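You operate a simulated robot arm through the tools that you are given. There is no shell and no other tool. Be economical: measure what you need, move in short steps, check, and stop when the job is done.

You run a simulated two-armed robot. Do the job below in one go: nothing can be reset, and whatever is moved stays where it is left.

TASK
Dip the Gamay barrel and slide the matching litre tag into its holder.
Fine: Stick down to the bottom, then back in its tube; press the bung in again to its line. Set down upright: silicone bung.

It is judged by the outcome, as a careful person would: the job done as asked, and still so three seconds after it is handed in. It fails if anything else is knocked over, pushed out of place, dropped, spilled or broken.

THE ROBOT
Two 7-joint arms with two-finger parallel grippers on one trunk, on a base that drives. Base frame: it is fixed to the floor where the robot stands at the start and does not move with it; the origin is under the middle of the robot, x ahead of it, y to its left, z up. Lengths are in mm, angles in degrees, forces in N, time in s.
The left shoulder is at the start at [50, 161, 1198], the right one opposite. With the tool pointing down near the work surface each hand reaches from about 100 to 540 mm from the robot's upright axis, wherever it stands, measured 20 degrees to its own side. Places, roughly: Gamay barrel [700, 0, 800]; Kerner barrel [700, 1700, 800]; Merlot barrel [700, 400, 800]; Muscat barrel [700, 2600, 800]; Riesling barrel [700, 2100, 800]; grey mat [300, 200, 600]; silicone bung (6x6x7 cm) [700, 0, 1000]; standing barrel [600, 3700, 500]; stick tube [300, 700, 700]; tag [250, 1750, 750]. Payload 3.43 kg a hand.
Tool frame (each hand has its own): the origin (TCP) lies between the finger pads and is the grasp point; the fingertips stand 30 mm ahead of it; z points along the fingers, y is the line along which they close. The gripper opens to 94 mm. The fingers are 28 mm wide and 10 mm thick; the gripper's body (50 by 96 mm) begins 55 mm behind the TCP.
Orientation is told as [roll, pitch, yaw] about the base's x, y, z axes, in that order, counted from this pose: with the fingers straight down and closing along the base's y, the tool's x points along the base's -x, its y along +y and its z along -z.

THE INTERFACE
- The arms move only by the tool send_rows. It takes "left_increments", "right_increments" or both (then of equal length, played together; a hand with none holds still); each is a list of rows, each a list of 7 numbers: the shift along the base's x, y, z in m, then the turn, a rotation vector about the base's x, y, z in degrees, then the finger opening in m, from 0 to 0.094. In form: [[tx, ty, tz, wx, wy, wz, hand], ...]. A call has 1 to 20 rows; each row is the pose to reach, as a shift and turn from the pose commanded when the call began. Rows are played at 5 a second. More than 50 mm and 8.6 degrees between two rows, or a gripper value outside its range, and nothing of the call is played. A pose out of reach is approached as far as the arm can. The call stops where the force on the tool passes 90 N (or 10 N more than at its start, if that is more) or the arm is blocked; 0.2 s more then pass. The fingers move at their own pace (about 45 mm/s each) and stop on an object; they squeeze with about 23 N. The grip force told is the motor's: it shows also when the fingers shut on nothing. Time passes only in rows, and 0.2 s behind the last, so rows that repeat a pose let the fingers close. The reply holds the time, the measured pose of the TCP, the force on the tool along the base axes, the opening and the grip force, in the units named above and with some noise, with the torque about the TCP (base axes, N m) and any sound that the robot's microphone picked up, and new pictures: "views" is both (left out), scene, wrist or none (wrist: the cameras of the hands that moved).
- Cameras (640 x 400 px; columns grow to the right, rows downward): "scene" is now at [119.2, 37.1, 1322.4]; the picture's right is [0.41, -0.91, 0.00], its down [-0.52, -0.24, -0.82] and it looks along [0.75, 0.34, -0.57] (base axes); focal length 214 px, centre (320, 200). "left" rides on the left gripper at [76, -14, -102] in its tool frame; the picture's right is [0.18, 0.98, 0.00], its down [-0.75, 0.14, -0.64] and it looks along [-0.63, 0.12, 0.77] (tool axes); focal length 243 px, centre (320, 200). "right" rides on the right gripper at [76, 14, -102] in its tool frame; the picture's right is [-0.18, 0.98, 0.00], its down [-0.75, -0.14, -0.64] and it looks along [-0.63, -0.12, 0.77] (tool axes); focal length 243 px, centre (320, 200). There is no depth. A picture from a camera that has moved, and an enlarged one, comes with that camera's place and axes in the base frame and with its lens.
- slide_trunk(by): slides the trunk up (or, below 0, down) by that many mm; the arms and the scene camera ride with it, the base frame stays. It gives what a move gives, with no picture.
- base_move(legs): drives the robot by 1 to 6 legs, each [ahead, left, turn to the left] in mm, mm and degrees, along the robot's own axes; the way and the turn of a leg run together, so that a leg with both is an arc; at most 1500 mm and 180 degrees a leg. The arms and the cameras ride along, it lands a little off, and it stops where it bumps. It gives what a move gives, and a new picture of the scene camera.
- pan_tilt(pan, tilt): turns the head with the scene camera to pan (to the left, within 80 degrees either way) and tilt (down, from -29 to 69), counted from straight ahead of the robot. It gives what a move gives, and a new picture of the scene camera.
- zoom(camera, box): a new picture of the part [left, top, right, bottom] of that camera's present view, enlarged. It takes no simulated time.
- finish_job(): hands the job in; it is judged then, once.

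Work in short steps. Places have to be worked out from the pictures, the camera data and where the tool is seen: move nearer, look again, correct. Check each grasp and each placing, and mend what went wrong. You have 120 turns and 260 pictures in all, those below and enlarged ones among them. Open the grippers and draw the arms clear of the work before you hand the job in, unless the task says otherwise; then end with one line.

The tools are called after "Call:" as a command line: name --argument value ..., lists and objects as JSON in quotes. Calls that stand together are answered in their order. send_rows: Moves the arms, as the interface text tells. Its arguments: {"type":"object","properties":{"left_increments":{"type":"array","items":{"type":"array","items":{"type":"number"}}},"right_increments":{"type":"array","items":{"type":"array","items":{"type":"number"}}},"views":{"type":"string","enum":["both","scene","wrist","none"]}},"required":[]} The other tools are called the same way: slide_trunk (by) slides the trunk up or down; base_move (legs) drives the base; pan_tilt (pan, tilt) turns the head that bears the scene camera; zoom (camera, box) takes an enlarged picture of a part of a camera's view; finish_job () hands the job in.

At the start:

```text
time: 0.0
left_tcp_pos: [293.0, 392.7, 1000.2]
left_orientation: [0.1, 0.1, -0.1]
left_ft_force: [-0.2, -0.4, -0.4]
left_ft_torque: [0.01, 0.01, -0.02]
left_opening: 94.1
left_finger_force: 0.2
right_tcp_pos: [464.7, 37.2, 1000.7]
right_orientation: [0.1, -0.1, -0.1]
right_ft_force: [0.7, 0.7, -0.4]
right_ft_torque: [-0.02, -0.01, 0.02]
right_opening: 93.9
right_finger_force: 0.0
trunk travel left (down, up): [-225.0, 42.0]
robot x, y, heading: [1.7, 4.5, -0.3]
head pan, tilt: [24.3, 35.1]
```

scene: 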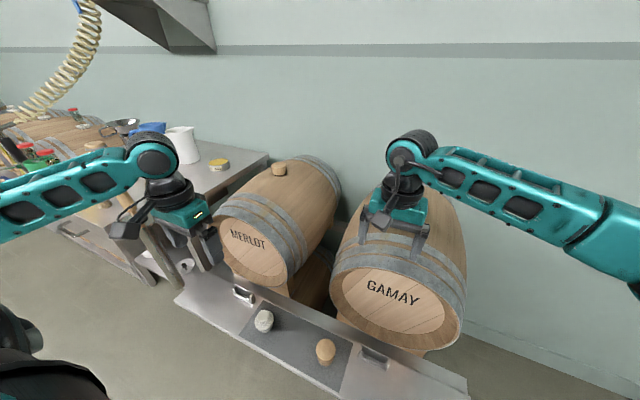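
right: 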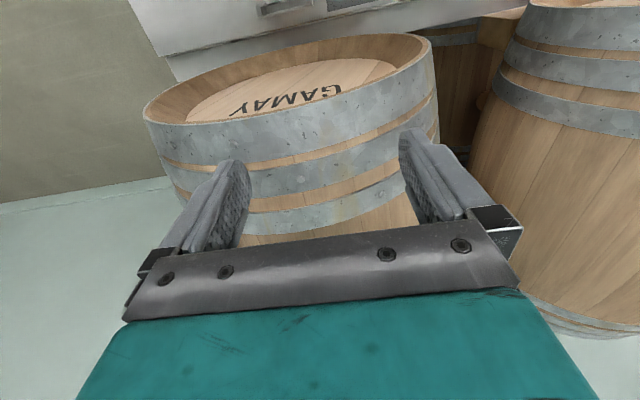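
left: 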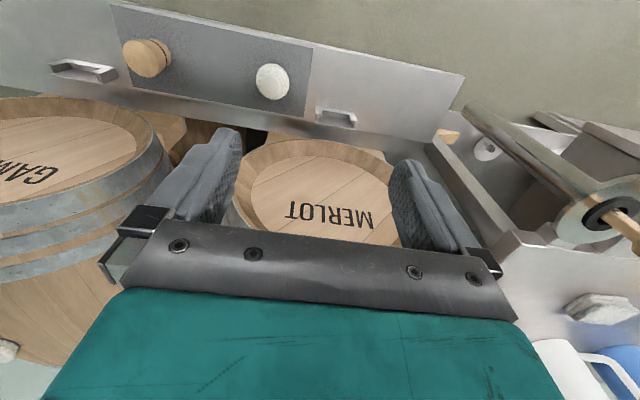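

The Gamay barrel is ahead to the right, and the bung is hidden behind the right hand. I look around with the head first: left toward the stick tube and tags.

Call:
pan_tilt --pan 70 --tilt 35

Call:
pan_tilt --pan 0 --tilt 30

```text
time: 1.1
left_tcp_pos: [294.4, 392.4, 1001.1]
left_orientation: [0.0, 0.0, -0.1]
left_ft_force: [0.2, -0.7, 0.0]
left_ft_torque: [-0.02, -0.01, 0.01]
left_opening: 94.0
left_finger_force: 0.1
right_tcp_pos: [462.5, 36.8, 999.0]
right_orientation: [0.0, 0.0, 0.1]
right_ft_force: [0.2, 0.4, 0.2]
right_ft_torque: [-0.03, 0.0, 0.0]
right_opening: 93.9
right_finger_force: 0.1
trunk travel left (down, up): [-225.0, 42.0]
robot x, y, heading: [2.2, 0.2, -0.2]
head pan, tilt: [70.0, 35.0]
camera scene: at [69.2, 83.5, 1322.5], right [0.94, -0.34, 0.0], down [-0.2, -0.54, -0.82], along [0.28, 0.77, -0.57], focal length 214 px, centre (320, 200)
```

scene: 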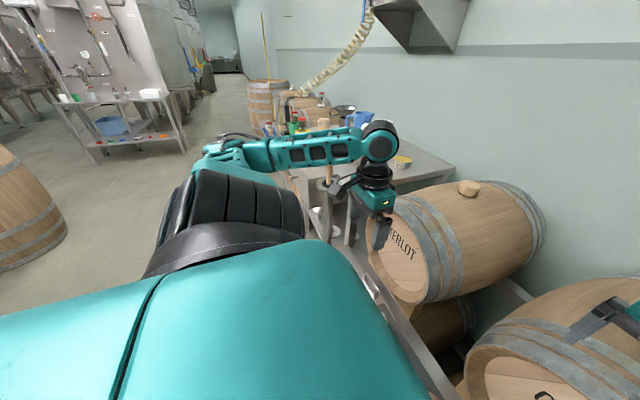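

```text
time: 2.5
left_tcp_pos: [294.0, 392.9, 999.3]
left_orientation: [-0.1, 0.0, 0.0]
left_ft_force: [0.8, 0.6, -0.6]
left_ft_torque: [0.0, 0.01, 0.01]
left_opening: 93.8
left_finger_force: 0.0
right_tcp_pos: [464.2, 37.3, 999.8]
right_orientation: [0.0, 0.0, -0.1]
right_ft_force: [0.1, 0.2, 0.5]
right_ft_torque: [0.0, 0.03, -0.02]
right_opening: 93.8
right_finger_force: 0.0
trunk travel left (down, up): [-225.0, 42.0]
robot x, y, heading: [-0.1, 0.5, 0.3]
head pan, tilt: [0.0, 30.0]
camera scene: at [129.4, 0.9, 1330.3], right [0.0, -1.0, 0.0], down [-0.5, 0.0, -0.87], along [0.87, 0.0, -0.5], focal length 214 px, centre (320, 200)
```

scene: 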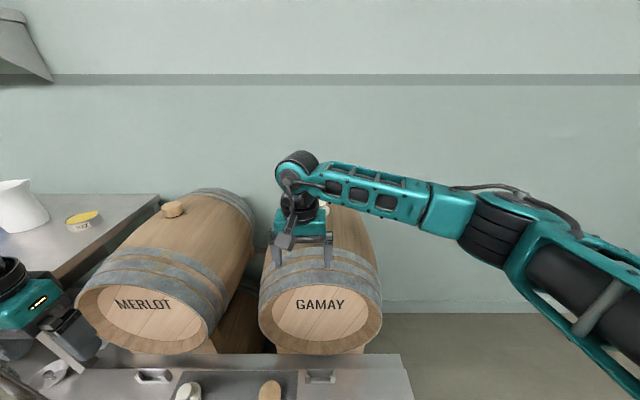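

I zoom on the bench front, the bung, and the objects to the left for detail.

Call:
zoom --camera "scene" --box '[120, 330, 420, 400]'

Call:
zoom --camera "left" --box '[400, 80, 640, 300]'

Call:
zoom --camera "scene" --box '[240, 180, 400, 280]'

Call:
pan_tilt --pan 10 --tilt 60

```text
2.13 times, centred on (270, 365) of scene
camera zoom: at [129.4, 0.9, 1330.3], right [0.0, -1.0, 0.0], down [-0.5, 0.0, -0.87], along [0.87, 0.0, -0.5], focal length 458 px, centre (427, -152)
```

zoom: 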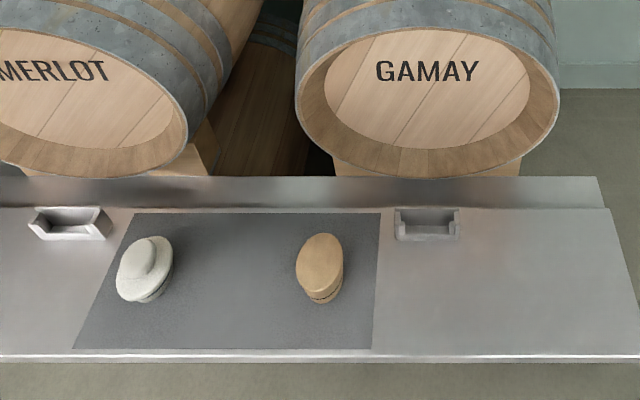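

```text
1.82 times, centred on (520, 190) of left
camera zoom: at [217.8, 377.5, 1103.2], right [-0.18, 0.98, 0.0], down [0.75, 0.14, 0.64], along [0.63, 0.12, -0.77], focal length 441 px, centre (-44, 218)
```

zoom: 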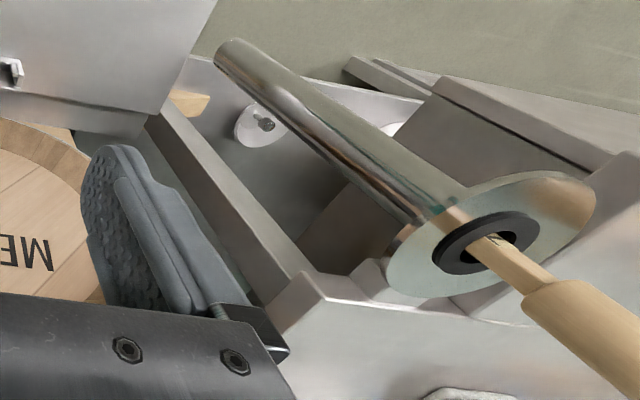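

```text
4.00 times, centred on (320, 230) of scene
camera zoom: at [129.4, 0.9, 1330.3], right [0.0, -1.0, 0.0], down [-0.5, 0.0, -0.87], along [0.87, 0.0, -0.5], focal length 858 px, centre (320, 80)
```

zoom: 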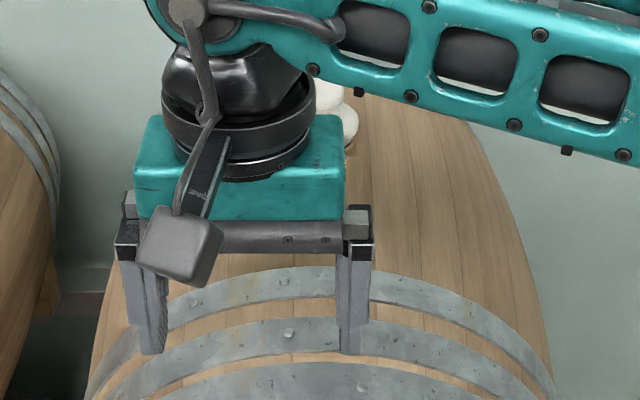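

```text
time: 3.5
left_tcp_pos: [294.8, 392.4, 1000.1]
left_orientation: [0.0, 0.0, -0.1]
left_ft_force: [0.0, -0.9, 0.5]
left_ft_torque: [-0.03, 0.01, 0.02]
left_opening: 94.1
left_finger_force: 0.1
right_tcp_pos: [463.1, 36.7, 1000.6]
right_orientation: [0.0, 0.0, 0.1]
right_ft_force: [0.2, 0.5, -1.2]
right_ft_torque: [-0.02, 0.04, 0.0]
right_opening: 94.2
right_finger_force: 0.0
trunk travel left (down, up): [-225.0, 42.0]
robot x, y, heading: [-0.6, -1.5, -0.0]
head pan, tilt: [10.0, 60.0]
camera scene: at [104.7, 12.4, 1288.2], right [0.17, -0.98, 0.0], down [-0.85, -0.15, -0.5], along [0.49, 0.09, -0.87], focal length 214 px, centre (320, 200)
```

scene: 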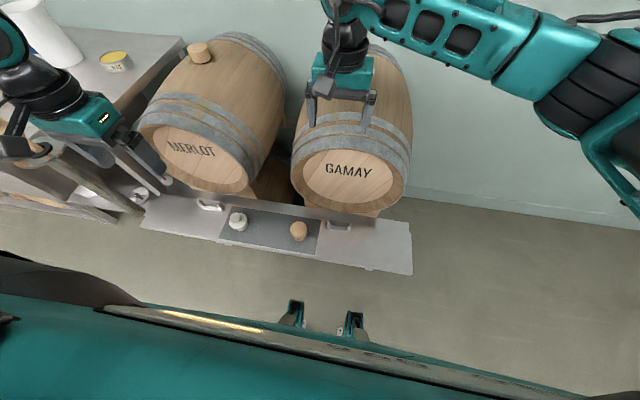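

The barrel tops and bench layout are clear: a shelf at about x 290–470 with a tag holder before Gamay near [409, 0, 590]. I raise the right hand out of the way and bring the left hand up and left to look at the stick tube.

Call:
send_rows --right_increments '[[0, 0, 0.05, 0, 0, 0, 0.094], [-0.03, -0.03, 0.1, 0, 0, 0, 0.094], [-0.06, -0.06, 0.15, 0, 0, 0, 0.094], [-0.08, -0.1, 0.18, 0, 0, 0, 0.094], [-0.1, -0.14, 0.18, 0, 0, 0, 0.094]]' --left_increments '[[0, 0.03, 0.03, 0, 0, 0, 0.094], [-0.03, 0.07, 0.06, 0, 0, 0, 0.094], [-0.06, 0.11, 0.1, 0, 0, 0, 0.094], [-0.09, 0.15, 0.12, 0, 0, 0, 0.094], [-0.1, 0.19, 0.12, 0, 0, 0, 0.094]]' --views "wrist"

Call:
pan_tilt --pan 50 --tilt 45

Call:
pan_tilt --pan 0 --tilt 30

```text
refused: row 2 steps farther than a row can; nothing moved
```

```text
time: 4.6
left_tcp_pos: [294.4, 392.2, 1000.2]
left_orientation: [0.0, 0.0, -0.1]
left_ft_force: [0.1, -0.2, 0.3]
left_ft_torque: [0.0, -0.04, -0.01]
left_opening: 93.9
left_finger_force: 0.0
right_tcp_pos: [463.9, 38.1, 1001.1]
right_orientation: [-0.1, 0.0, 0.0]
right_ft_force: [0.3, -0.1, -1.0]
right_ft_torque: [0.01, 0.0, -0.01]
right_opening: 93.9
right_finger_force: 0.0
trunk travel left (down, up): [-225.0, 42.0]
robot x, y, heading: [-2.7, 0.1, 0.0]
head pan, tilt: [50.0, 45.0]
camera scene: at [91.3, 63.0, 1307.6], right [0.77, -0.64, 0.0], down [-0.46, -0.54, -0.71], along [0.45, 0.54, -0.71], focal length 214 px, centre (320, 200)
```

scene: 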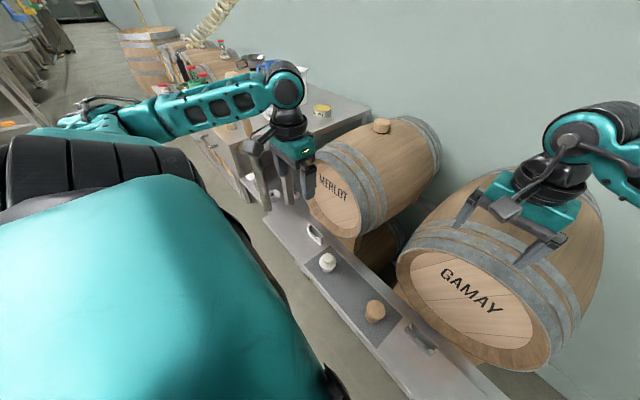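

```text
time: 5.7
left_tcp_pos: [295.1, 393.4, 1000.7]
left_orientation: [0.1, 0.1, 0.0]
left_ft_force: [-0.5, 0.7, -0.2]
left_ft_torque: [-0.01, 0.02, -0.03]
left_opening: 94.2
left_finger_force: 0.1
right_tcp_pos: [462.6, 36.3, 999.6]
right_orientation: [0.0, 0.0, 0.0]
right_ft_force: [0.3, 0.4, -0.1]
right_ft_torque: [0.04, 0.01, -0.01]
right_opening: 94.0
right_finger_force: 0.0
trunk travel left (down, up): [-225.0, 42.0]
robot x, y, heading: [2.0, 1.1, 0.1]
head pan, tilt: [0.0, 30.0]
camera scene: at [129.4, 0.9, 1330.2], right [0.0, -1.0, 0.0], down [-0.5, 0.0, -0.87], along [0.87, 0.0, -0.5], focal length 214 px, centre (320, 200)
```

scene: 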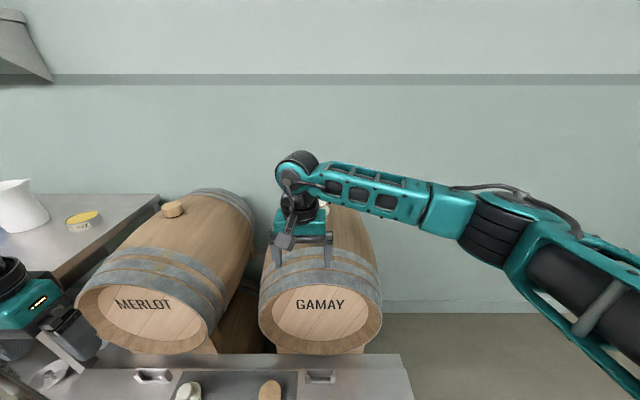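

Rows were too long; I repeat with smaller steps.

Call:
send_rows --right_increments '[[0, 0, 0.04, 0, 0, 0, 0.094], [0, 0, 0.08, 0, 0, 0, 0.094], [-0.02, -0.02, 0.11, 0, 0, 0, 0.094], [-0.04, -0.04, 0.14, 0, 0, 0, 0.094], [-0.06, -0.06, 0.16, 0, 0, 0, 0.094], [-0.08, -0.09, 0.17, 0, 0, 0, 0.094], [-0.1, -0.13, 0.17, 0, 0, 0, 0.094]]' --left_increments '[[0, 0, 0.04, 0, 0, 0, 0.094], [-0.01, 0.02, 0.08, 0, 0, 0, 0.094], [-0.03, 0.05, 0.1, 0, 0, 0, 0.094], [-0.05, 0.08, 0.12, 0, 0, 0, 0.094], [-0.07, 0.11, 0.13, 0, 0, 0, 0.094], [-0.09, 0.15, 0.13, 0, 0, 0, 0.094], [-0.1, 0.19, 0.13, 0, 0, 0, 0.094]]' --views "both"

Call:
zoom --camera "scene" --box '[240, 180, 400, 280]'

```text
time: 7.3
left_tcp_pos: [208.6, 584.2, 1089.9]
left_orientation: [0.1, -0.2, -0.1]
left_ft_force: [0.1, -0.4, 0.6]
left_ft_torque: [-0.03, -0.01, -0.03]
left_opening: 94.1
left_finger_force: 0.1
left hand out of reach, approached as far as the arm can: row 4, 5, 6, 7
right_tcp_pos: [364.6, -95.0, 1170.7]
right_orientation: [0.1, 0.0, 0.0]
right_ft_force: [0.0, -0.4, -0.4]
right_ft_torque: [-0.03, -0.01, -0.03]
right_opening: 93.9
right_finger_force: 0.1
trunk travel left (down, up): [-225.0, 42.0]
robot x, y, heading: [2.3, -0.6, -0.0]
head pan, tilt: [0.0, 30.0]
camera scene: at [129.7, -0.5, 1330.3], right [0.0, -1.0, 0.0], down [-0.5, 0.0, -0.87], along [0.87, 0.0, -0.5], focal length 214 px, centre (320, 200)
camera right: at [288.9, -79.8, 1272.4], right [0.18, 0.98, 0.0], down [0.75, -0.14, 0.64], along [0.63, -0.12, -0.77], focal length 243 px, centre (320, 200)
camera left: at [131.5, 569.7, 1193.2], right [-0.18, 0.98, 0.0], down [0.75, 0.14, 0.64], along [0.63, 0.12, -0.77], focal length 243 px, centre (320, 200)
```

scene: 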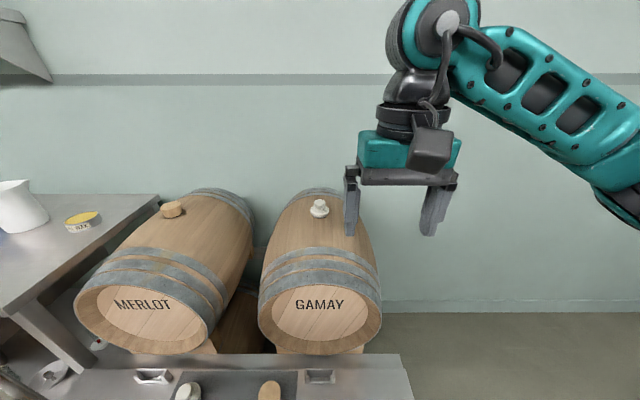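
right: 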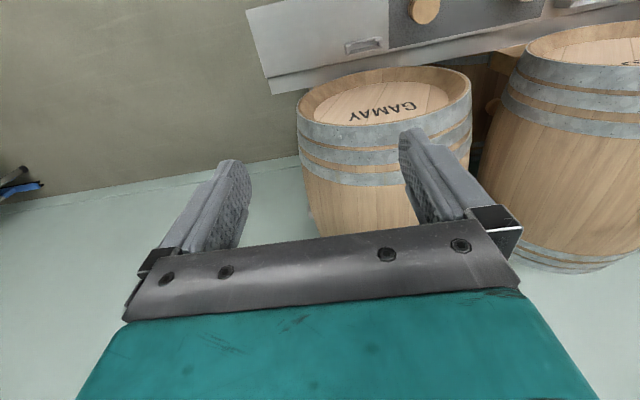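
left: 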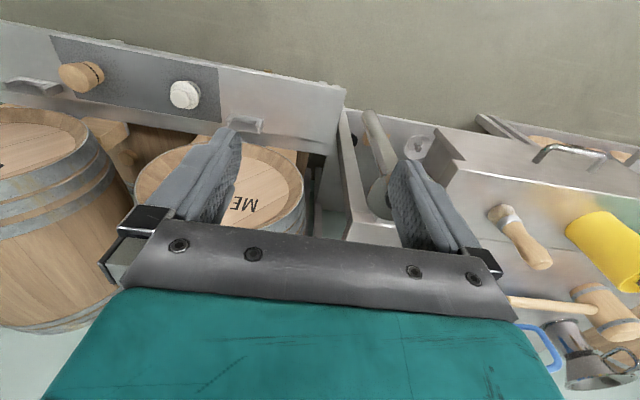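

```text
4.00 times, centred on (320, 230) of scene
camera zoom: at [129.7, -0.5, 1330.3], right [0.0, -1.0, 0.0], down [-0.5, 0.0, -0.87], along [0.87, 0.0, -0.5], focal length 858 px, centre (320, 80)
```

zoom: 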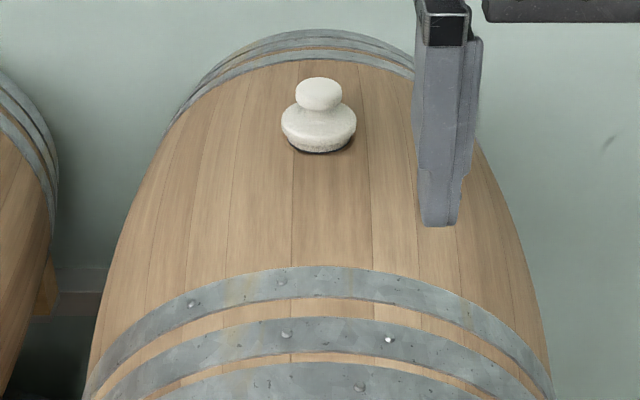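

The flange of the stick tube triangulates to about [327, 700, 915]. I look at it with the scene camera, zoomed.

Call:
pan_tilt --pan 62 --tilt 30

Call:
zoom --camera "scene" --box '[240, 100, 440, 300]'

```text
time: 8.7
left_tcp_pos: [209.0, 584.9, 1090.5]
left_orientation: [-0.1, -0.1, -0.1]
left_ft_force: [-0.8, 0.1, 0.9]
left_ft_torque: [0.01, -0.01, 0.03]
left_opening: 93.9
left_finger_force: 0.1
right_tcp_pos: [364.3, -90.8, 1169.7]
right_orientation: [0.1, 0.0, 0.1]
right_ft_force: [-0.6, -0.4, 0.7]
right_ft_torque: [0.01, -0.01, 0.01]
right_opening: 93.9
right_finger_force: 0.1
trunk travel left (down, up): [-225.0, 42.0]
robot x, y, heading: [-1.0, 2.2, -0.0]
head pan, tilt: [62.0, 30.0]
camera scene: at [81.5, 80.6, 1330.3], right [0.88, -0.47, 0.0], down [-0.24, -0.44, -0.87], along [0.41, 0.76, -0.5], focal length 214 px, centre (320, 200)
```

scene: 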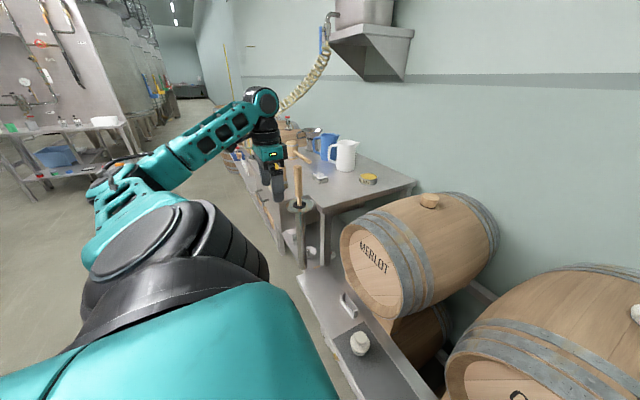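

```text
2.00 times, centred on (340, 200) of scene
camera zoom: at [81.5, 80.6, 1330.3], right [0.88, -0.47, 0.0], down [-0.24, -0.44, -0.87], along [0.41, 0.76, -0.5], focal length 429 px, centre (280, 200)
```

zoom: 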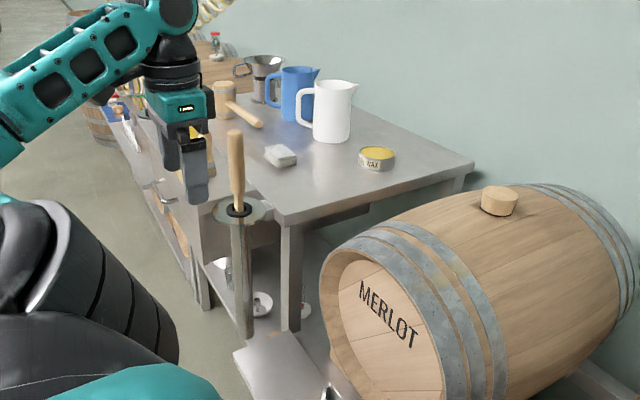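

The handle spans z≈965–1080 at [327, 700]. Bung first: I bring the right hand, tilted 30° forward, short of the bung to view it closely.

Call:
send_rows --right_increments '[[0.035, 0.018, 0, 0, -6, 0, 0.094], [0.07, 0.036, 0, 0, -12, 0, 0.094], [0.105, 0.054, -0.01, 0, -18, 0, 0.094], [0.14, 0.072, -0.02, 0, -24, 0, 0.094], [0.176, 0.091, -0.03, 0, -30, 0, 0.094], [0.176, 0.091, -0.03, 0, -30, 0, 0.094]]' --views "wrist"

Call:
pan_tilt --pan 0 --tilt 35

Call:
zoom --camera "scene" --box '[260, 120, 380, 220]'

```text
time: 10.1
left_tcp_pos: [208.2, 585.0, 1089.4]
left_orientation: [0.0, 0.0, -0.1]
left_ft_force: [0.7, -0.2, 1.0]
left_ft_torque: [-0.01, 0.01, 0.01]
left_opening: 94.3
left_finger_force: 0.1
right_tcp_pos: [541.4, -3.9, 1139.5]
right_orientation: [0.1, -30.0, 0.0]
right_ft_force: [-0.1, 0.2, 0.2]
right_ft_torque: [-0.02, -0.02, 0.02]
right_opening: 93.9
right_finger_force: 0.0
trunk travel left (down, up): [-225.0, 42.0]
robot x, y, heading: [0.7, 2.4, -0.1]
head pan, tilt: [62.0, 30.0]
camera right: at [424.3, 10.2, 1189.3], right [0.16, 0.98, 0.09], down [0.33, -0.14, 0.93], along [0.93, -0.12, -0.35], focal length 243 px, centre (320, 200)
```

right: 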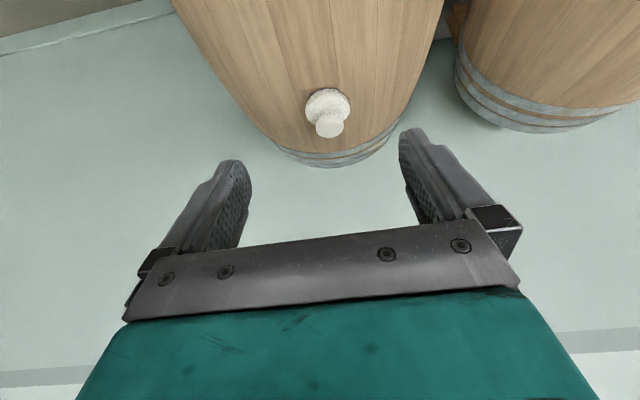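

```text
time: 11.4
left_tcp_pos: [208.7, 585.5, 1090.5]
left_orientation: [0.1, -0.1, -0.1]
left_ft_force: [0.4, -0.2, -0.6]
left_ft_torque: [-0.02, -0.01, 0.0]
left_opening: 94.0
left_finger_force: 0.0
right_tcp_pos: [541.0, -3.8, 1140.3]
right_orientation: [-0.1, -30.0, 0.0]
right_ft_force: [0.7, 0.0, -0.2]
right_ft_torque: [-0.01, -0.01, 0.0]
right_opening: 94.1
right_finger_force: 0.0
trunk travel left (down, up): [-225.0, 42.0]
robot x, y, heading: [0.8, 2.6, 0.1]
head pan, tilt: [0.0, 35.0]
camera scene: at [127.1, 0.9, 1322.5], right [0.0, -1.0, 0.0], down [-0.57, 0.0, -0.82], along [0.82, 0.0, -0.57], focal length 214 px, centre (320, 200)
```

scene: 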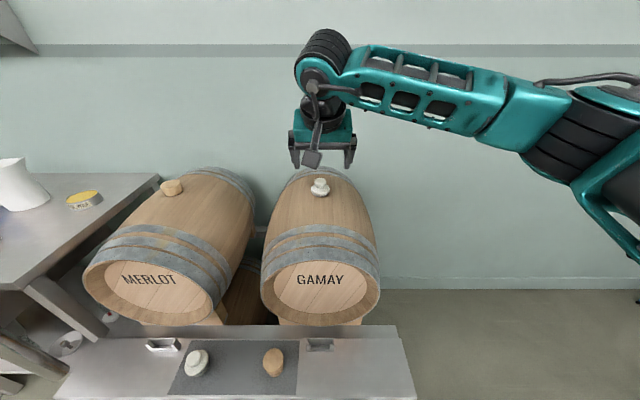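

```text
4.00 times, centred on (320, 170) of scene
camera zoom: at [127.1, 0.9, 1322.5], right [0.0, -1.0, 0.0], down [-0.57, 0.0, -0.82], along [0.82, 0.0, -0.57], focal length 858 px, centre (320, 320)
```

zoom: 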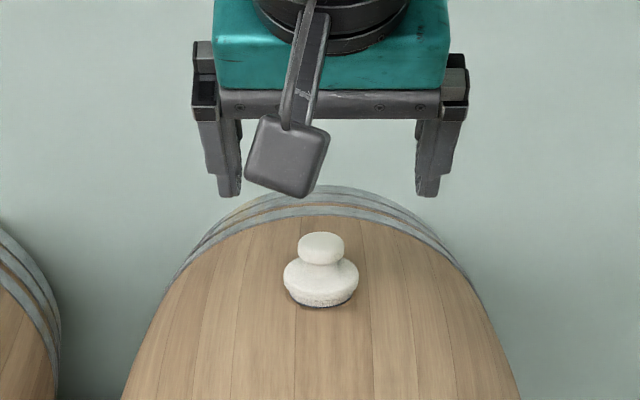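

Knob triangulates to about [655, -1, 1020]. I approach to ~70 mm short along the tool axis and check.

Call:
send_rows --right_increments '[[0.034, 0.0015, -0.02, 0, 0, 0, 0.07], [0.068, 0.003, -0.04, 0, 0, 0, 0.07], [0.068, 0.003, -0.04, 0, 0, 0, 0.07]]' --views "both"

Call:
zoom --camera "scene" --box '[260, 120, 380, 220]'

```text
time: 12.2
left_tcp_pos: [207.7, 584.7, 1090.0]
left_orientation: [0.0, -0.1, -0.1]
left_ft_force: [0.2, -0.2, -0.1]
left_ft_torque: [-0.01, -0.01, 0.02]
left_opening: 93.7
left_finger_force: 0.1
right_tcp_pos: [607.9, 0.8, 1103.0]
right_orientation: [0.0, -30.0, 0.0]
right_ft_force: [-0.4, -0.1, 0.6]
right_ft_torque: [0.01, -0.03, 0.01]
right_opening: 69.9
right_finger_force: 0.1
trunk travel left (down, up): [-225.0, 42.0]
robot x, y, heading: [3.1, -4.1, -0.3]
head pan, tilt: [0.0, 35.0]
camera scene: at [126.9, 0.7, 1322.5], right [0.0, -1.0, 0.0], down [-0.57, 0.0, -0.82], along [0.82, 0.0, -0.57], focal length 214 px, centre (320, 200)
camera right: at [491.1, 15.6, 1151.4], right [0.16, 0.98, 0.09], down [0.33, -0.14, 0.93], along [0.93, -0.12, -0.35], focal length 243 px, centre (320, 200)
```

scene: 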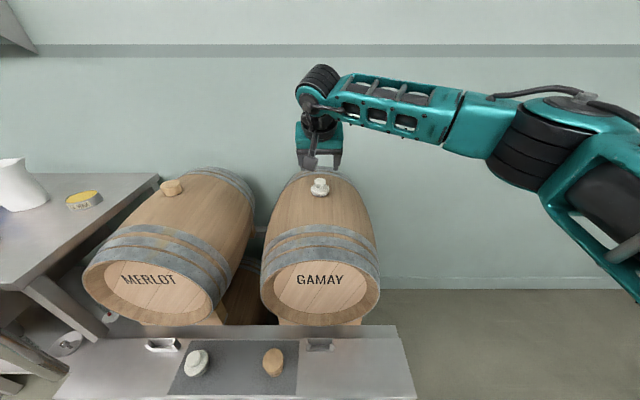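
right: 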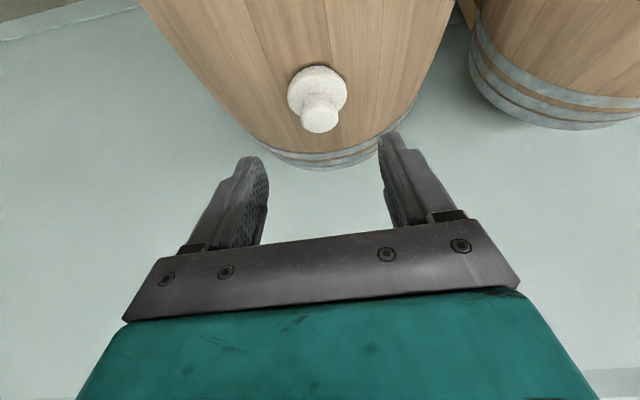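

```text
4.00 times, centred on (320, 170) of scene
camera zoom: at [126.9, 0.7, 1322.5], right [0.0, -1.0, 0.0], down [-0.57, 0.0, -0.82], along [0.82, 0.0, -0.57], focal length 858 px, centre (320, 320)
```

zoom: 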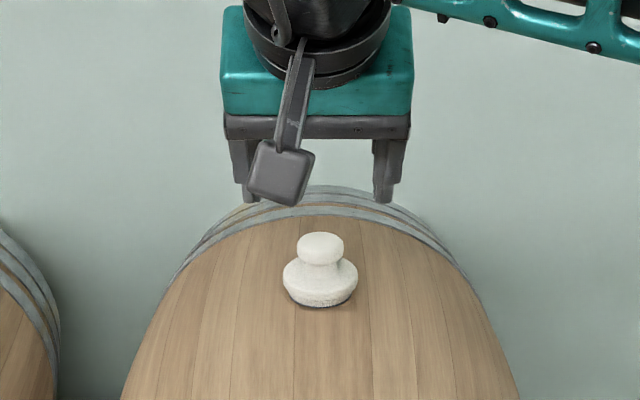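

Refined knob estimate ≈[645, 0, 1025]. I move to 30 mm short and recheck with the wrist view.

Call:
send_rows --right_increments '[[0.011, -0.001, -0.033, 0, 0, 0, 0.07], [0.011, -0.001, -0.033, 0, 0, 0, 0.07]]' --views "both"

Call:
zoom --camera "scene" --box '[260, 120, 380, 220]'

```text
time: 12.8
left_tcp_pos: [208.0, 586.0, 1089.8]
left_orientation: [0.0, -0.1, 0.1]
left_ft_force: [-0.1, -0.2, 0.1]
left_ft_torque: [-0.01, 0.01, 0.01]
left_opening: 94.2
left_finger_force: 0.1
right_tcp_pos: [618.4, -0.6, 1067.2]
right_orientation: [0.0, -30.0, 0.0]
right_ft_force: [0.4, 0.4, 0.4]
right_ft_torque: [0.01, -0.01, 0.02]
right_opening: 69.8
right_finger_force: 0.1
trunk travel left (down, up): [-225.0, 42.0]
robot x, y, heading: [-4.2, -2.5, 0.4]
head pan, tilt: [0.0, 35.0]
camera scene: at [126.9, 0.8, 1322.5], right [0.0, -1.0, 0.0], down [-0.57, 0.0, -0.82], along [0.82, 0.0, -0.57], focal length 214 px, centre (320, 200)
camera right: at [501.8, 14.6, 1118.7], right [0.16, 0.98, 0.09], down [0.33, -0.14, 0.93], along [0.93, -0.12, -0.35], focal length 243 px, centre (320, 200)
```

scene: 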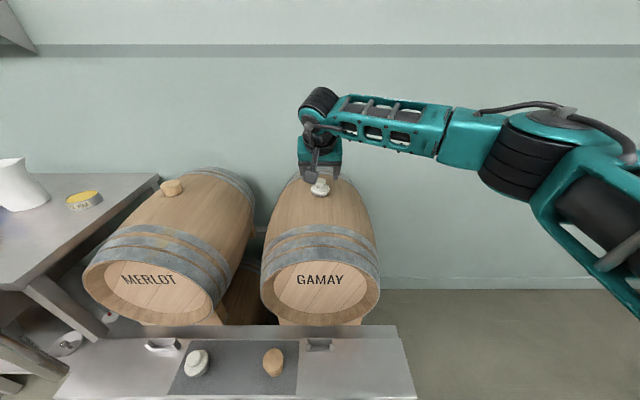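
right: 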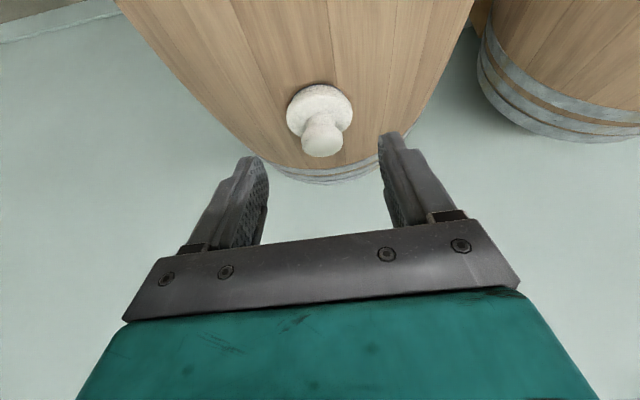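

```text
4.00 times, centred on (320, 170) of scene
camera zoom: at [126.9, 0.8, 1322.5], right [0.0, -1.0, 0.0], down [-0.57, 0.0, -0.82], along [0.82, 0.0, -0.57], focal length 858 px, centre (320, 320)
```

zoom: 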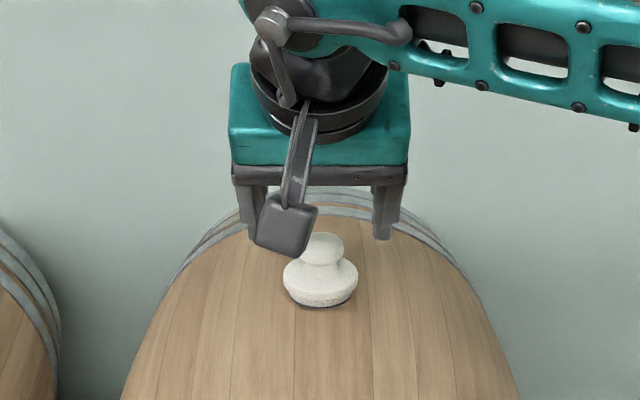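

Size cues and the known finger location put the bung farther, at about [677, 0, 1002] for the knob. I advance halfway and re-check.

Call:
send_rows --right_increments '[[0.027, 0, -0.023, 0, 0, 0, 0.07], [0.027, 0, -0.023, 0, 0, 0, 0.07]]' --views "wrist"

Call:
zoom --camera "scene" --box '[260, 120, 380, 220]'

```text
time: 13.4
left_tcp_pos: [208.3, 585.9, 1089.2]
left_orientation: [0.1, -0.1, 0.0]
left_ft_force: [0.3, -0.4, -0.5]
left_ft_torque: [0.0, 0.0, 0.0]
left_opening: 93.8
left_finger_force: 0.0
right_tcp_pos: [645.5, -0.4, 1046.3]
right_orientation: [0.0, -30.0, 0.1]
right_ft_force: [-0.3, -0.3, 0.6]
right_ft_torque: [-0.01, 0.02, 0.0]
right_opening: 70.0
right_finger_force: 0.0
trunk travel left (down, up): [-225.0, 42.0]
robot x, y, heading: [1.9, 0.2, -0.1]
head pan, tilt: [0.0, 35.0]
camera right: at [528.3, 14.2, 1095.3], right [0.16, 0.98, 0.09], down [0.33, -0.14, 0.93], along [0.93, -0.12, -0.35], focal length 243 px, centre (320, 200)
```

right: 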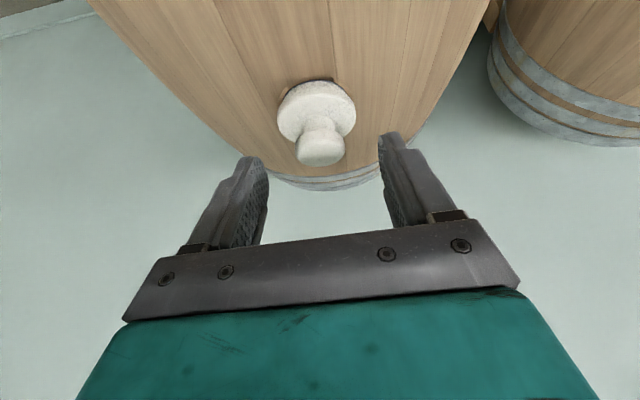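

```text
4.00 times, centred on (320, 170) of scene
camera zoom: at [126.8, 0.6, 1322.5], right [0.0, -1.0, 0.0], down [-0.57, 0.0, -0.82], along [0.82, 0.0, -0.57], focal length 858 px, centre (320, 320)
```

zoom: 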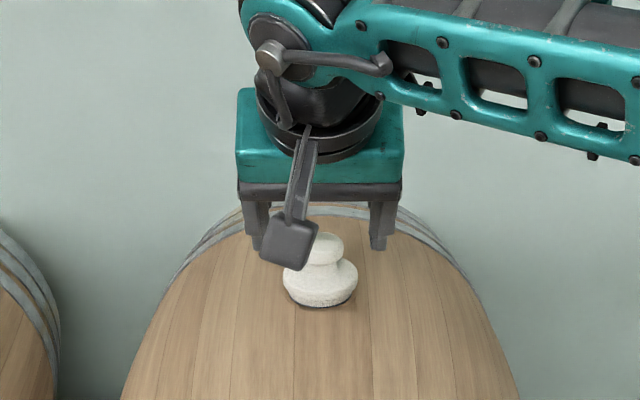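

Estimate converges to knob ≈[682, 0, 1001]. I move in, then close on the knob.

Call:
send_rows --right_increments '[[0.013, 0, -0.011, 0, 0, 0, 0.07], [0.026, 0, -0.022, 0, 0, 0, 0.07], [0.026, 0, -0.022, 0, 0, 0, 0.07]]' --views "wrist"

Call:
zoom --camera "scene" --box '[260, 120, 380, 220]'

```text
time: 14.2
left_tcp_pos: [207.6, 584.2, 1089.7]
left_orientation: [0.0, -0.1, 0.0]
left_ft_force: [0.1, -0.5, 0.3]
left_ft_torque: [0.0, 0.0, 0.02]
left_opening: 93.9
left_finger_force: 0.0
right_tcp_pos: [670.7, 0.8, 1022.5]
right_orientation: [0.0, -30.0, 0.0]
right_ft_force: [0.7, 0.5, 0.3]
right_ft_torque: [0.02, -0.01, 0.02]
right_opening: 70.1
right_finger_force: 0.0
trunk travel left (down, up): [-225.0, 42.0]
robot x, y, heading: [-0.0, 0.4, -0.3]
head pan, tilt: [0.0, 35.0]
camera right: at [554.7, 14.4, 1073.3], right [0.16, 0.98, 0.09], down [0.33, -0.14, 0.93], along [0.93, -0.12, -0.35], focal length 243 px, centre (320, 200)
```

right: 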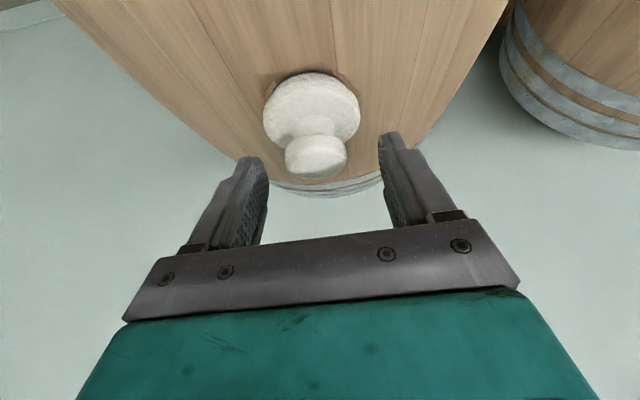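

```text
4.00 times, centred on (320, 170) of scene
camera zoom: at [127.0, 0.7, 1322.5], right [0.0, -1.0, 0.0], down [-0.57, 0.0, -0.82], along [0.82, 0.0, -0.57], focal length 858 px, centre (320, 320)
```

zoom: 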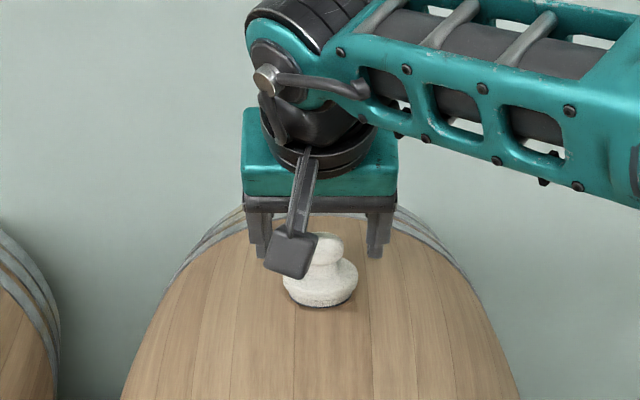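

The knob sits between the fingertips. Closing.

Call:
send_rows --right_increments '[[0.0, -0.001, 0, 0, 0, 0, 0.03], [0, -0.001, 0, 0, 0, 0, 0.02], [0, -0.001, 0, 0, 0, 0, 0.01], [0, -0.001, 0, 0, 0, 0, 0.01]]' --views "wrist"

Call:
zoom --camera "scene" --box '[260, 120, 380, 220]'

```text
time: 15.2
left_tcp_pos: [208.3, 585.7, 1089.0]
left_orientation: [0.0, -0.1, -0.1]
left_ft_force: [0.0, -0.1, -0.4]
left_ft_torque: [0.01, 0.01, -0.02]
left_opening: 94.2
left_finger_force: 0.1
right_tcp_pos: [671.2, -2.0, 1022.9]
right_orientation: [0.1, -30.0, 0.1]
right_ft_force: [0.5, 1.0, 0.1]
right_ft_torque: [0.09, 0.02, 0.05]
right_opening: 32.4
right_finger_force: 22.7
trunk travel left (down, up): [-225.0, 42.0]
robot x, y, heading: [2.4, 1.7, 0.0]
head pan, tilt: [0.0, 35.0]
camera right: at [554.8, 13.5, 1073.0], right [0.16, 0.98, 0.09], down [0.33, -0.14, 0.93], along [0.93, -0.12, -0.35], focal length 243 px, centre (320, 200)
```

right: 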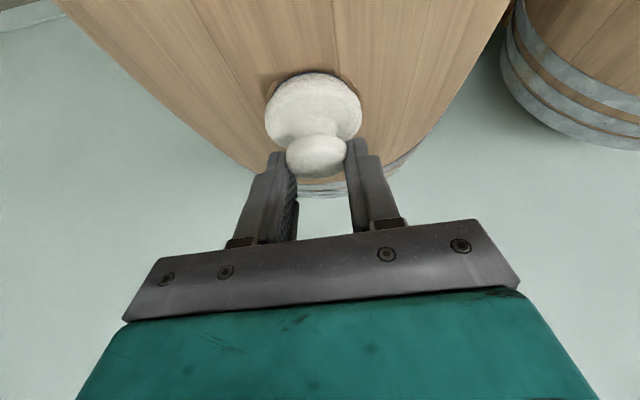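

```text
4.00 times, centred on (320, 170) of scene
camera zoom: at [127.2, 1.0, 1322.4], right [0.0, -1.0, 0.0], down [-0.57, 0.0, -0.82], along [0.82, 0.0, -0.57], focal length 858 px, centre (320, 320)
```

zoom: 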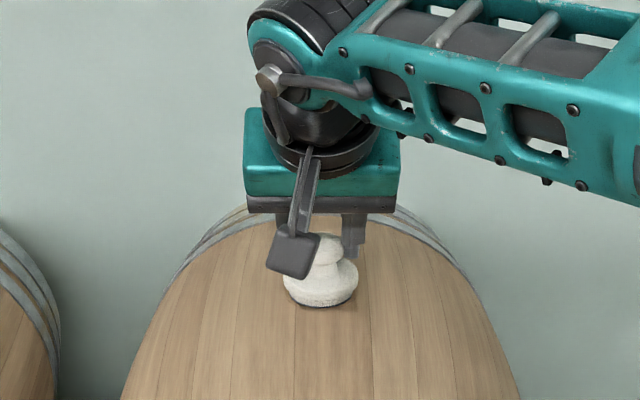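

Gripped at 32.4 mm (seated pose z=1022.9 recorded). I pull straight up gently.

Call:
send_rows --right_increments '[[0, 0, 0.004, 0, 0, 0, 0.01], [0, 0, 0.008, 0, 0, 0, 0.01], [0, 0, 0.012, 0, 0, 0, 0.01], [0, 0, 0.018, 0, 0, 0, 0.01], [0, 0, 0.026, 0, 0, 0, 0.01]]' --views "wrist"

Call:
zoom --camera "scene" --box '[260, 120, 380, 220]'

```text
time: 16.4
left_tcp_pos: [208.7, 584.6, 1089.7]
left_orientation: [-0.1, -0.1, -0.2]
left_ft_force: [-0.7, 0.6, -0.5]
left_ft_torque: [0.03, 0.04, -0.01]
left_opening: 94.1
left_finger_force: 0.1
right_tcp_pos: [672.1, -2.3, 1048.6]
right_orientation: [0.1, -30.0, 0.1]
right_ft_force: [-0.1, -0.7, -0.4]
right_ft_torque: [-0.01, 0.0, 0.02]
right_opening: 32.4
right_finger_force: 22.7
trunk travel left (down, up): [-225.0, 42.0]
robot x, y, heading: [2.7, 1.2, -0.2]
head pan, tilt: [0.0, 35.0]
camera right: at [554.8, 12.1, 1098.9], right [0.16, 0.98, 0.09], down [0.33, -0.14, 0.93], along [0.93, -0.12, -0.35], focal length 243 px, centre (320, 200)
```

right: 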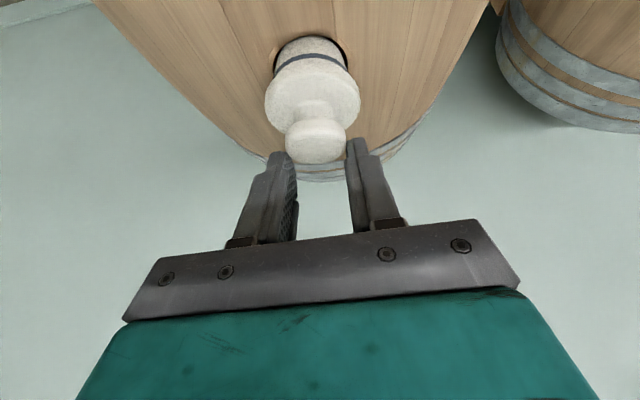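

```text
4.00 times, centred on (320, 170) of scene
camera zoom: at [126.9, 0.8, 1322.5], right [0.0, -1.0, 0.0], down [-0.57, 0.0, -0.82], along [0.82, 0.0, -0.57], focal length 858 px, centre (320, 320)
```

zoom: 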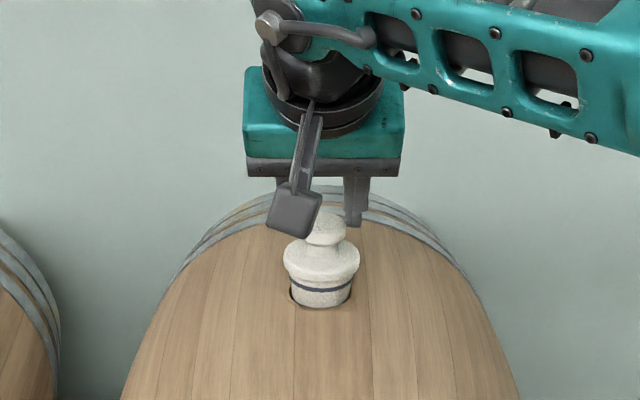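

The bung rises, with its dark line on the plug just below the flange. I lift it clear and back toward me.

Call:
send_rows --right_increments '[[0, 0, 0.03, 0, 0, 0, 0.01], [0, 0, 0.06, 0, 0, 0, 0.01], [0, 0, 0.08, 0, 0, 0, 0.01], [-0.04, 0, 0.09, 0, 0, 0, 0.01], [-0.08, 0, 0.09, 0, 0, 0, 0.01], [-0.12, 0, 0.09, 0, 0, 0, 0.01]]' --views "both"

Call:
zoom --camera "scene" --box '[260, 120, 380, 220]'

Call:
zoom --camera "right" --box '[240, 20, 400, 180]'

```text
time: 17.8
left_tcp_pos: [207.7, 585.0, 1089.5]
left_orientation: [0.0, 0.0, 0.0]
left_ft_force: [-0.2, 0.2, 0.4]
left_ft_torque: [-0.08, 0.01, 0.0]
left_opening: 94.0
left_finger_force: 0.1
right_tcp_pos: [551.0, -2.1, 1139.7]
right_orientation: [-0.1, -30.1, -0.1]
right_ft_force: [0.6, -1.0, -0.4]
right_ft_torque: [0.0, -0.03, 0.02]
right_opening: 32.4
right_finger_force: 23.2
trunk travel left (down, up): [-225.0, 42.0]
robot x, y, heading: [5.7, 5.9, -0.2]
head pan, tilt: [0.0, 35.0]
camera scene: at [126.7, 0.5, 1322.6], right [0.0, -1.0, 0.0], down [-0.57, 0.0, -0.82], along [0.82, 0.0, -0.57], focal length 214 px, centre (320, 200)
camera right: at [434.6, 11.8, 1188.5], right [0.16, 0.98, 0.09], down [0.33, -0.14, 0.93], along [0.93, -0.12, -0.35], focal length 243 px, centre (320, 200)
```

scene: 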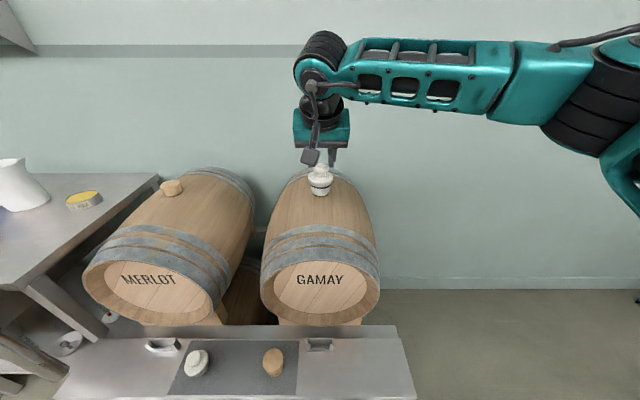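
right: 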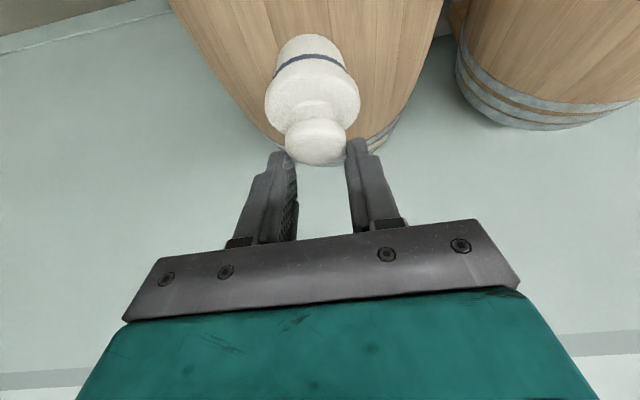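

```text
4.00 times, centred on (320, 170) of scene
camera zoom: at [126.7, 0.5, 1322.6], right [0.0, -1.0, 0.0], down [-0.57, 0.0, -0.82], along [0.82, 0.0, -0.57], focal length 858 px, centre (320, 320)
```

zoom: 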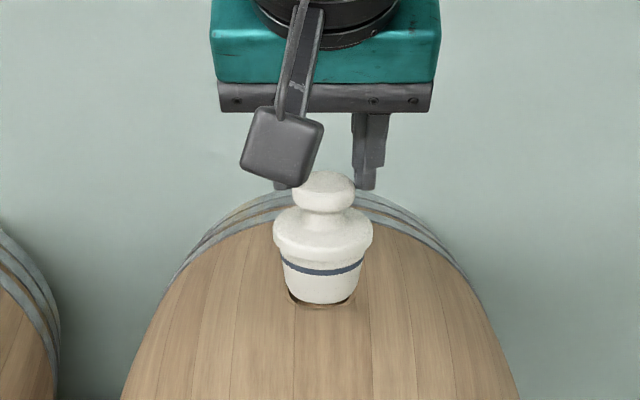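

```text
2.50 times, centred on (320, 100) of right
camera zoom: at [434.6, 11.8, 1188.5], right [0.16, 0.98, 0.09], down [0.33, -0.14, 0.93], along [0.93, -0.12, -0.35], focal length 606 px, centre (320, 450)
```

zoom: 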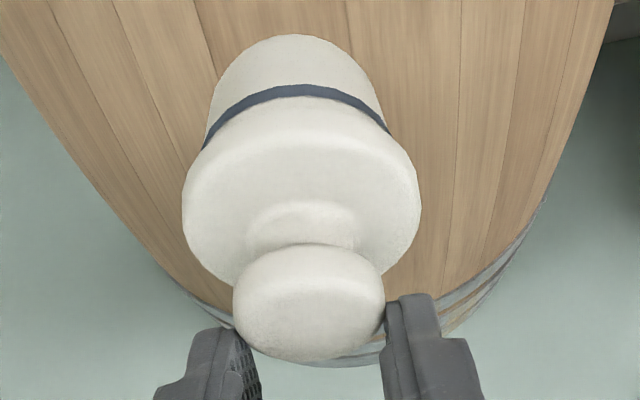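

The bung is held upright; its base sits ~92 mm below the TCP. The free mat spot is ≈[365, 243] between the wooden and white bungs. I carry it there, high first.

Call:
send_rows --right_increments '[[-0.045, 0, 0, 0, 0, 0, 0.01], [-0.09, 0, 0, 0, 0, 0, 0.01], [-0.13, 0.015, -0.01, 0, 0, 0, 0.01], [-0.16, 0.045, -0.03, 0, 0, 0, 0.01], [-0.18, 0.08, -0.05, 0, 0, 0, 0.01], [-0.19, 0.115, -0.07, 0, 0, 0, 0.01], [-0.195, 0.15, -0.095, 0, 0, 0, 0.01], [-0.195, 0.185, -0.12, 0, 0, 0, 0.01], [-0.195, 0.215, -0.15, 0, 0, 0, 0.01], [-0.195, 0.245, -0.18, 0, 0, 0, 0.01], [-0.195, 0.245, -0.22, 0, 0, 0, 0.01], [-0.195, 0.245, -0.26, 0, 0, 0, 0.01], [-0.195, 0.245, -0.3, 0, 0, 0, 0.01]]' --views "wrist"

Call:
pan_tilt --pan 10 --tilt 60

```text
time: 20.6
left_tcp_pos: [208.8, 584.5, 1089.1]
left_orientation: [0.1, -0.2, 0.0]
left_ft_force: [-0.6, -0.7, 0.7]
left_ft_torque: [0.01, 0.0, 0.03]
left_opening: 93.9
left_finger_force: 0.1
right_tcp_pos: [354.5, 202.5, 845.4]
right_orientation: [-0.2, -30.5, -0.7]
right_ft_force: [0.0, 0.7, -0.7]
right_ft_torque: [-0.01, 0.0, -0.01]
right_opening: 32.5
right_finger_force: 23.0
right hand out of reach, approached as far as the arm can: row 9, 10, 11, 12, 13
trunk travel left (down, up): [-225.0, 42.0]
robot x, y, heading: [1.3, 0.3, -0.1]
head pan, tilt: [0.0, 35.0]
camera right: at [238.6, 218.4, 895.3], right [0.17, 0.98, 0.09], down [0.32, -0.14, 0.94], along [0.93, -0.13, -0.34], focal length 243 px, centre (320, 200)
```

right: 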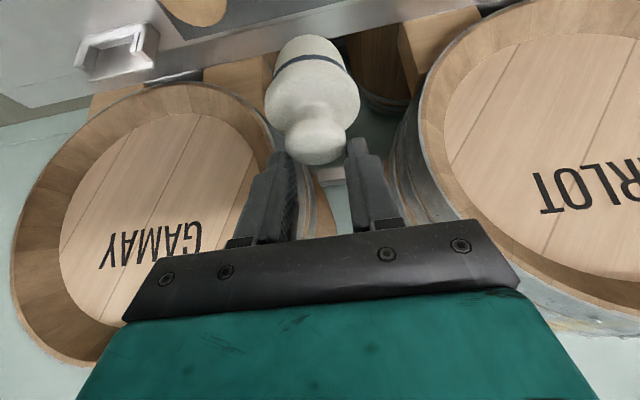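

```text
time: 21.5
left_tcp_pos: [209.0, 585.1, 1090.2]
left_orientation: [0.0, -0.1, -0.1]
left_ft_force: [-0.4, 0.2, 0.4]
left_ft_torque: [0.02, 0.0, -0.04]
left_opening: 94.0
left_finger_force: 0.0
right_tcp_pos: [352.4, 202.6, 843.5]
right_orientation: [-0.2, -30.1, -0.4]
right_ft_force: [0.3, -0.7, -0.8]
right_ft_torque: [0.02, -0.05, 0.0]
right_opening: 32.4
right_finger_force: 23.1
trunk travel left (down, up): [-225.0, 42.0]
robot x, y, heading: [-0.4, -2.5, 0.2]
head pan, tilt: [10.0, 60.0]
camera scene: at [104.7, 12.4, 1288.2], right [0.17, -0.98, 0.0], down [-0.85, -0.15, -0.5], along [0.49, 0.09, -0.87], focal length 214 px, centre (320, 200)
```

scene: 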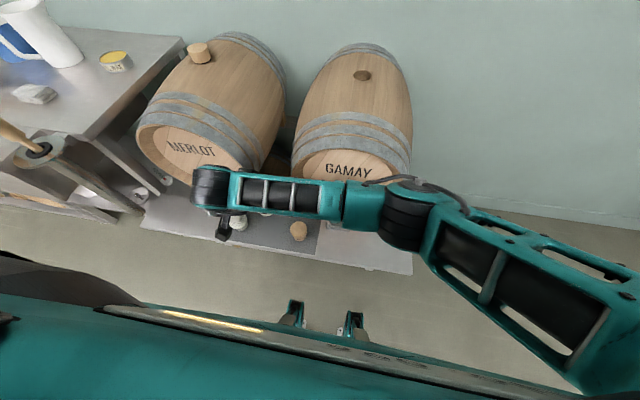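

The right arm runs out of reach at y≈202, so I shift the base 90 mm left (everything is clear).

Call:
base_move --legs '[[0, 90, 0]]'

```text
time: 22.6
left_tcp_pos: [207.7, 677.8, 1088.9]
left_orientation: [0.1, -0.1, 0.0]
left_ft_force: [0.1, -0.3, -0.7]
left_ft_torque: [-0.01, -0.01, 0.01]
left_opening: 93.7
left_finger_force: 0.1
right_tcp_pos: [350.7, 293.0, 843.7]
right_orientation: [-0.4, -29.9, -0.3]
right_ft_force: [0.4, 1.0, -0.8]
right_ft_torque: [-0.01, 0.0, -0.01]
right_opening: 32.2
right_finger_force: 23.3
trunk travel left (down, up): [-225.0, 42.0]
robot x, y, heading: [0.4, 90.3, 0.1]
head pan, tilt: [10.0, 60.0]
camera scene: at [104.7, 104.8, 1288.1], right [0.17, -0.98, 0.0], down [-0.85, -0.15, -0.5], along [0.49, 0.09, -0.87], focal length 214 px, centre (320, 200)
```

scene: 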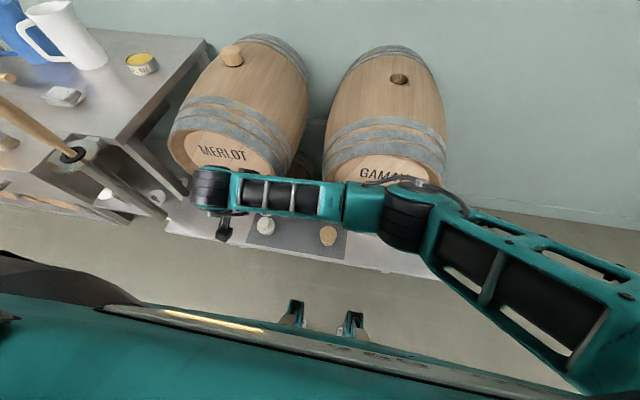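

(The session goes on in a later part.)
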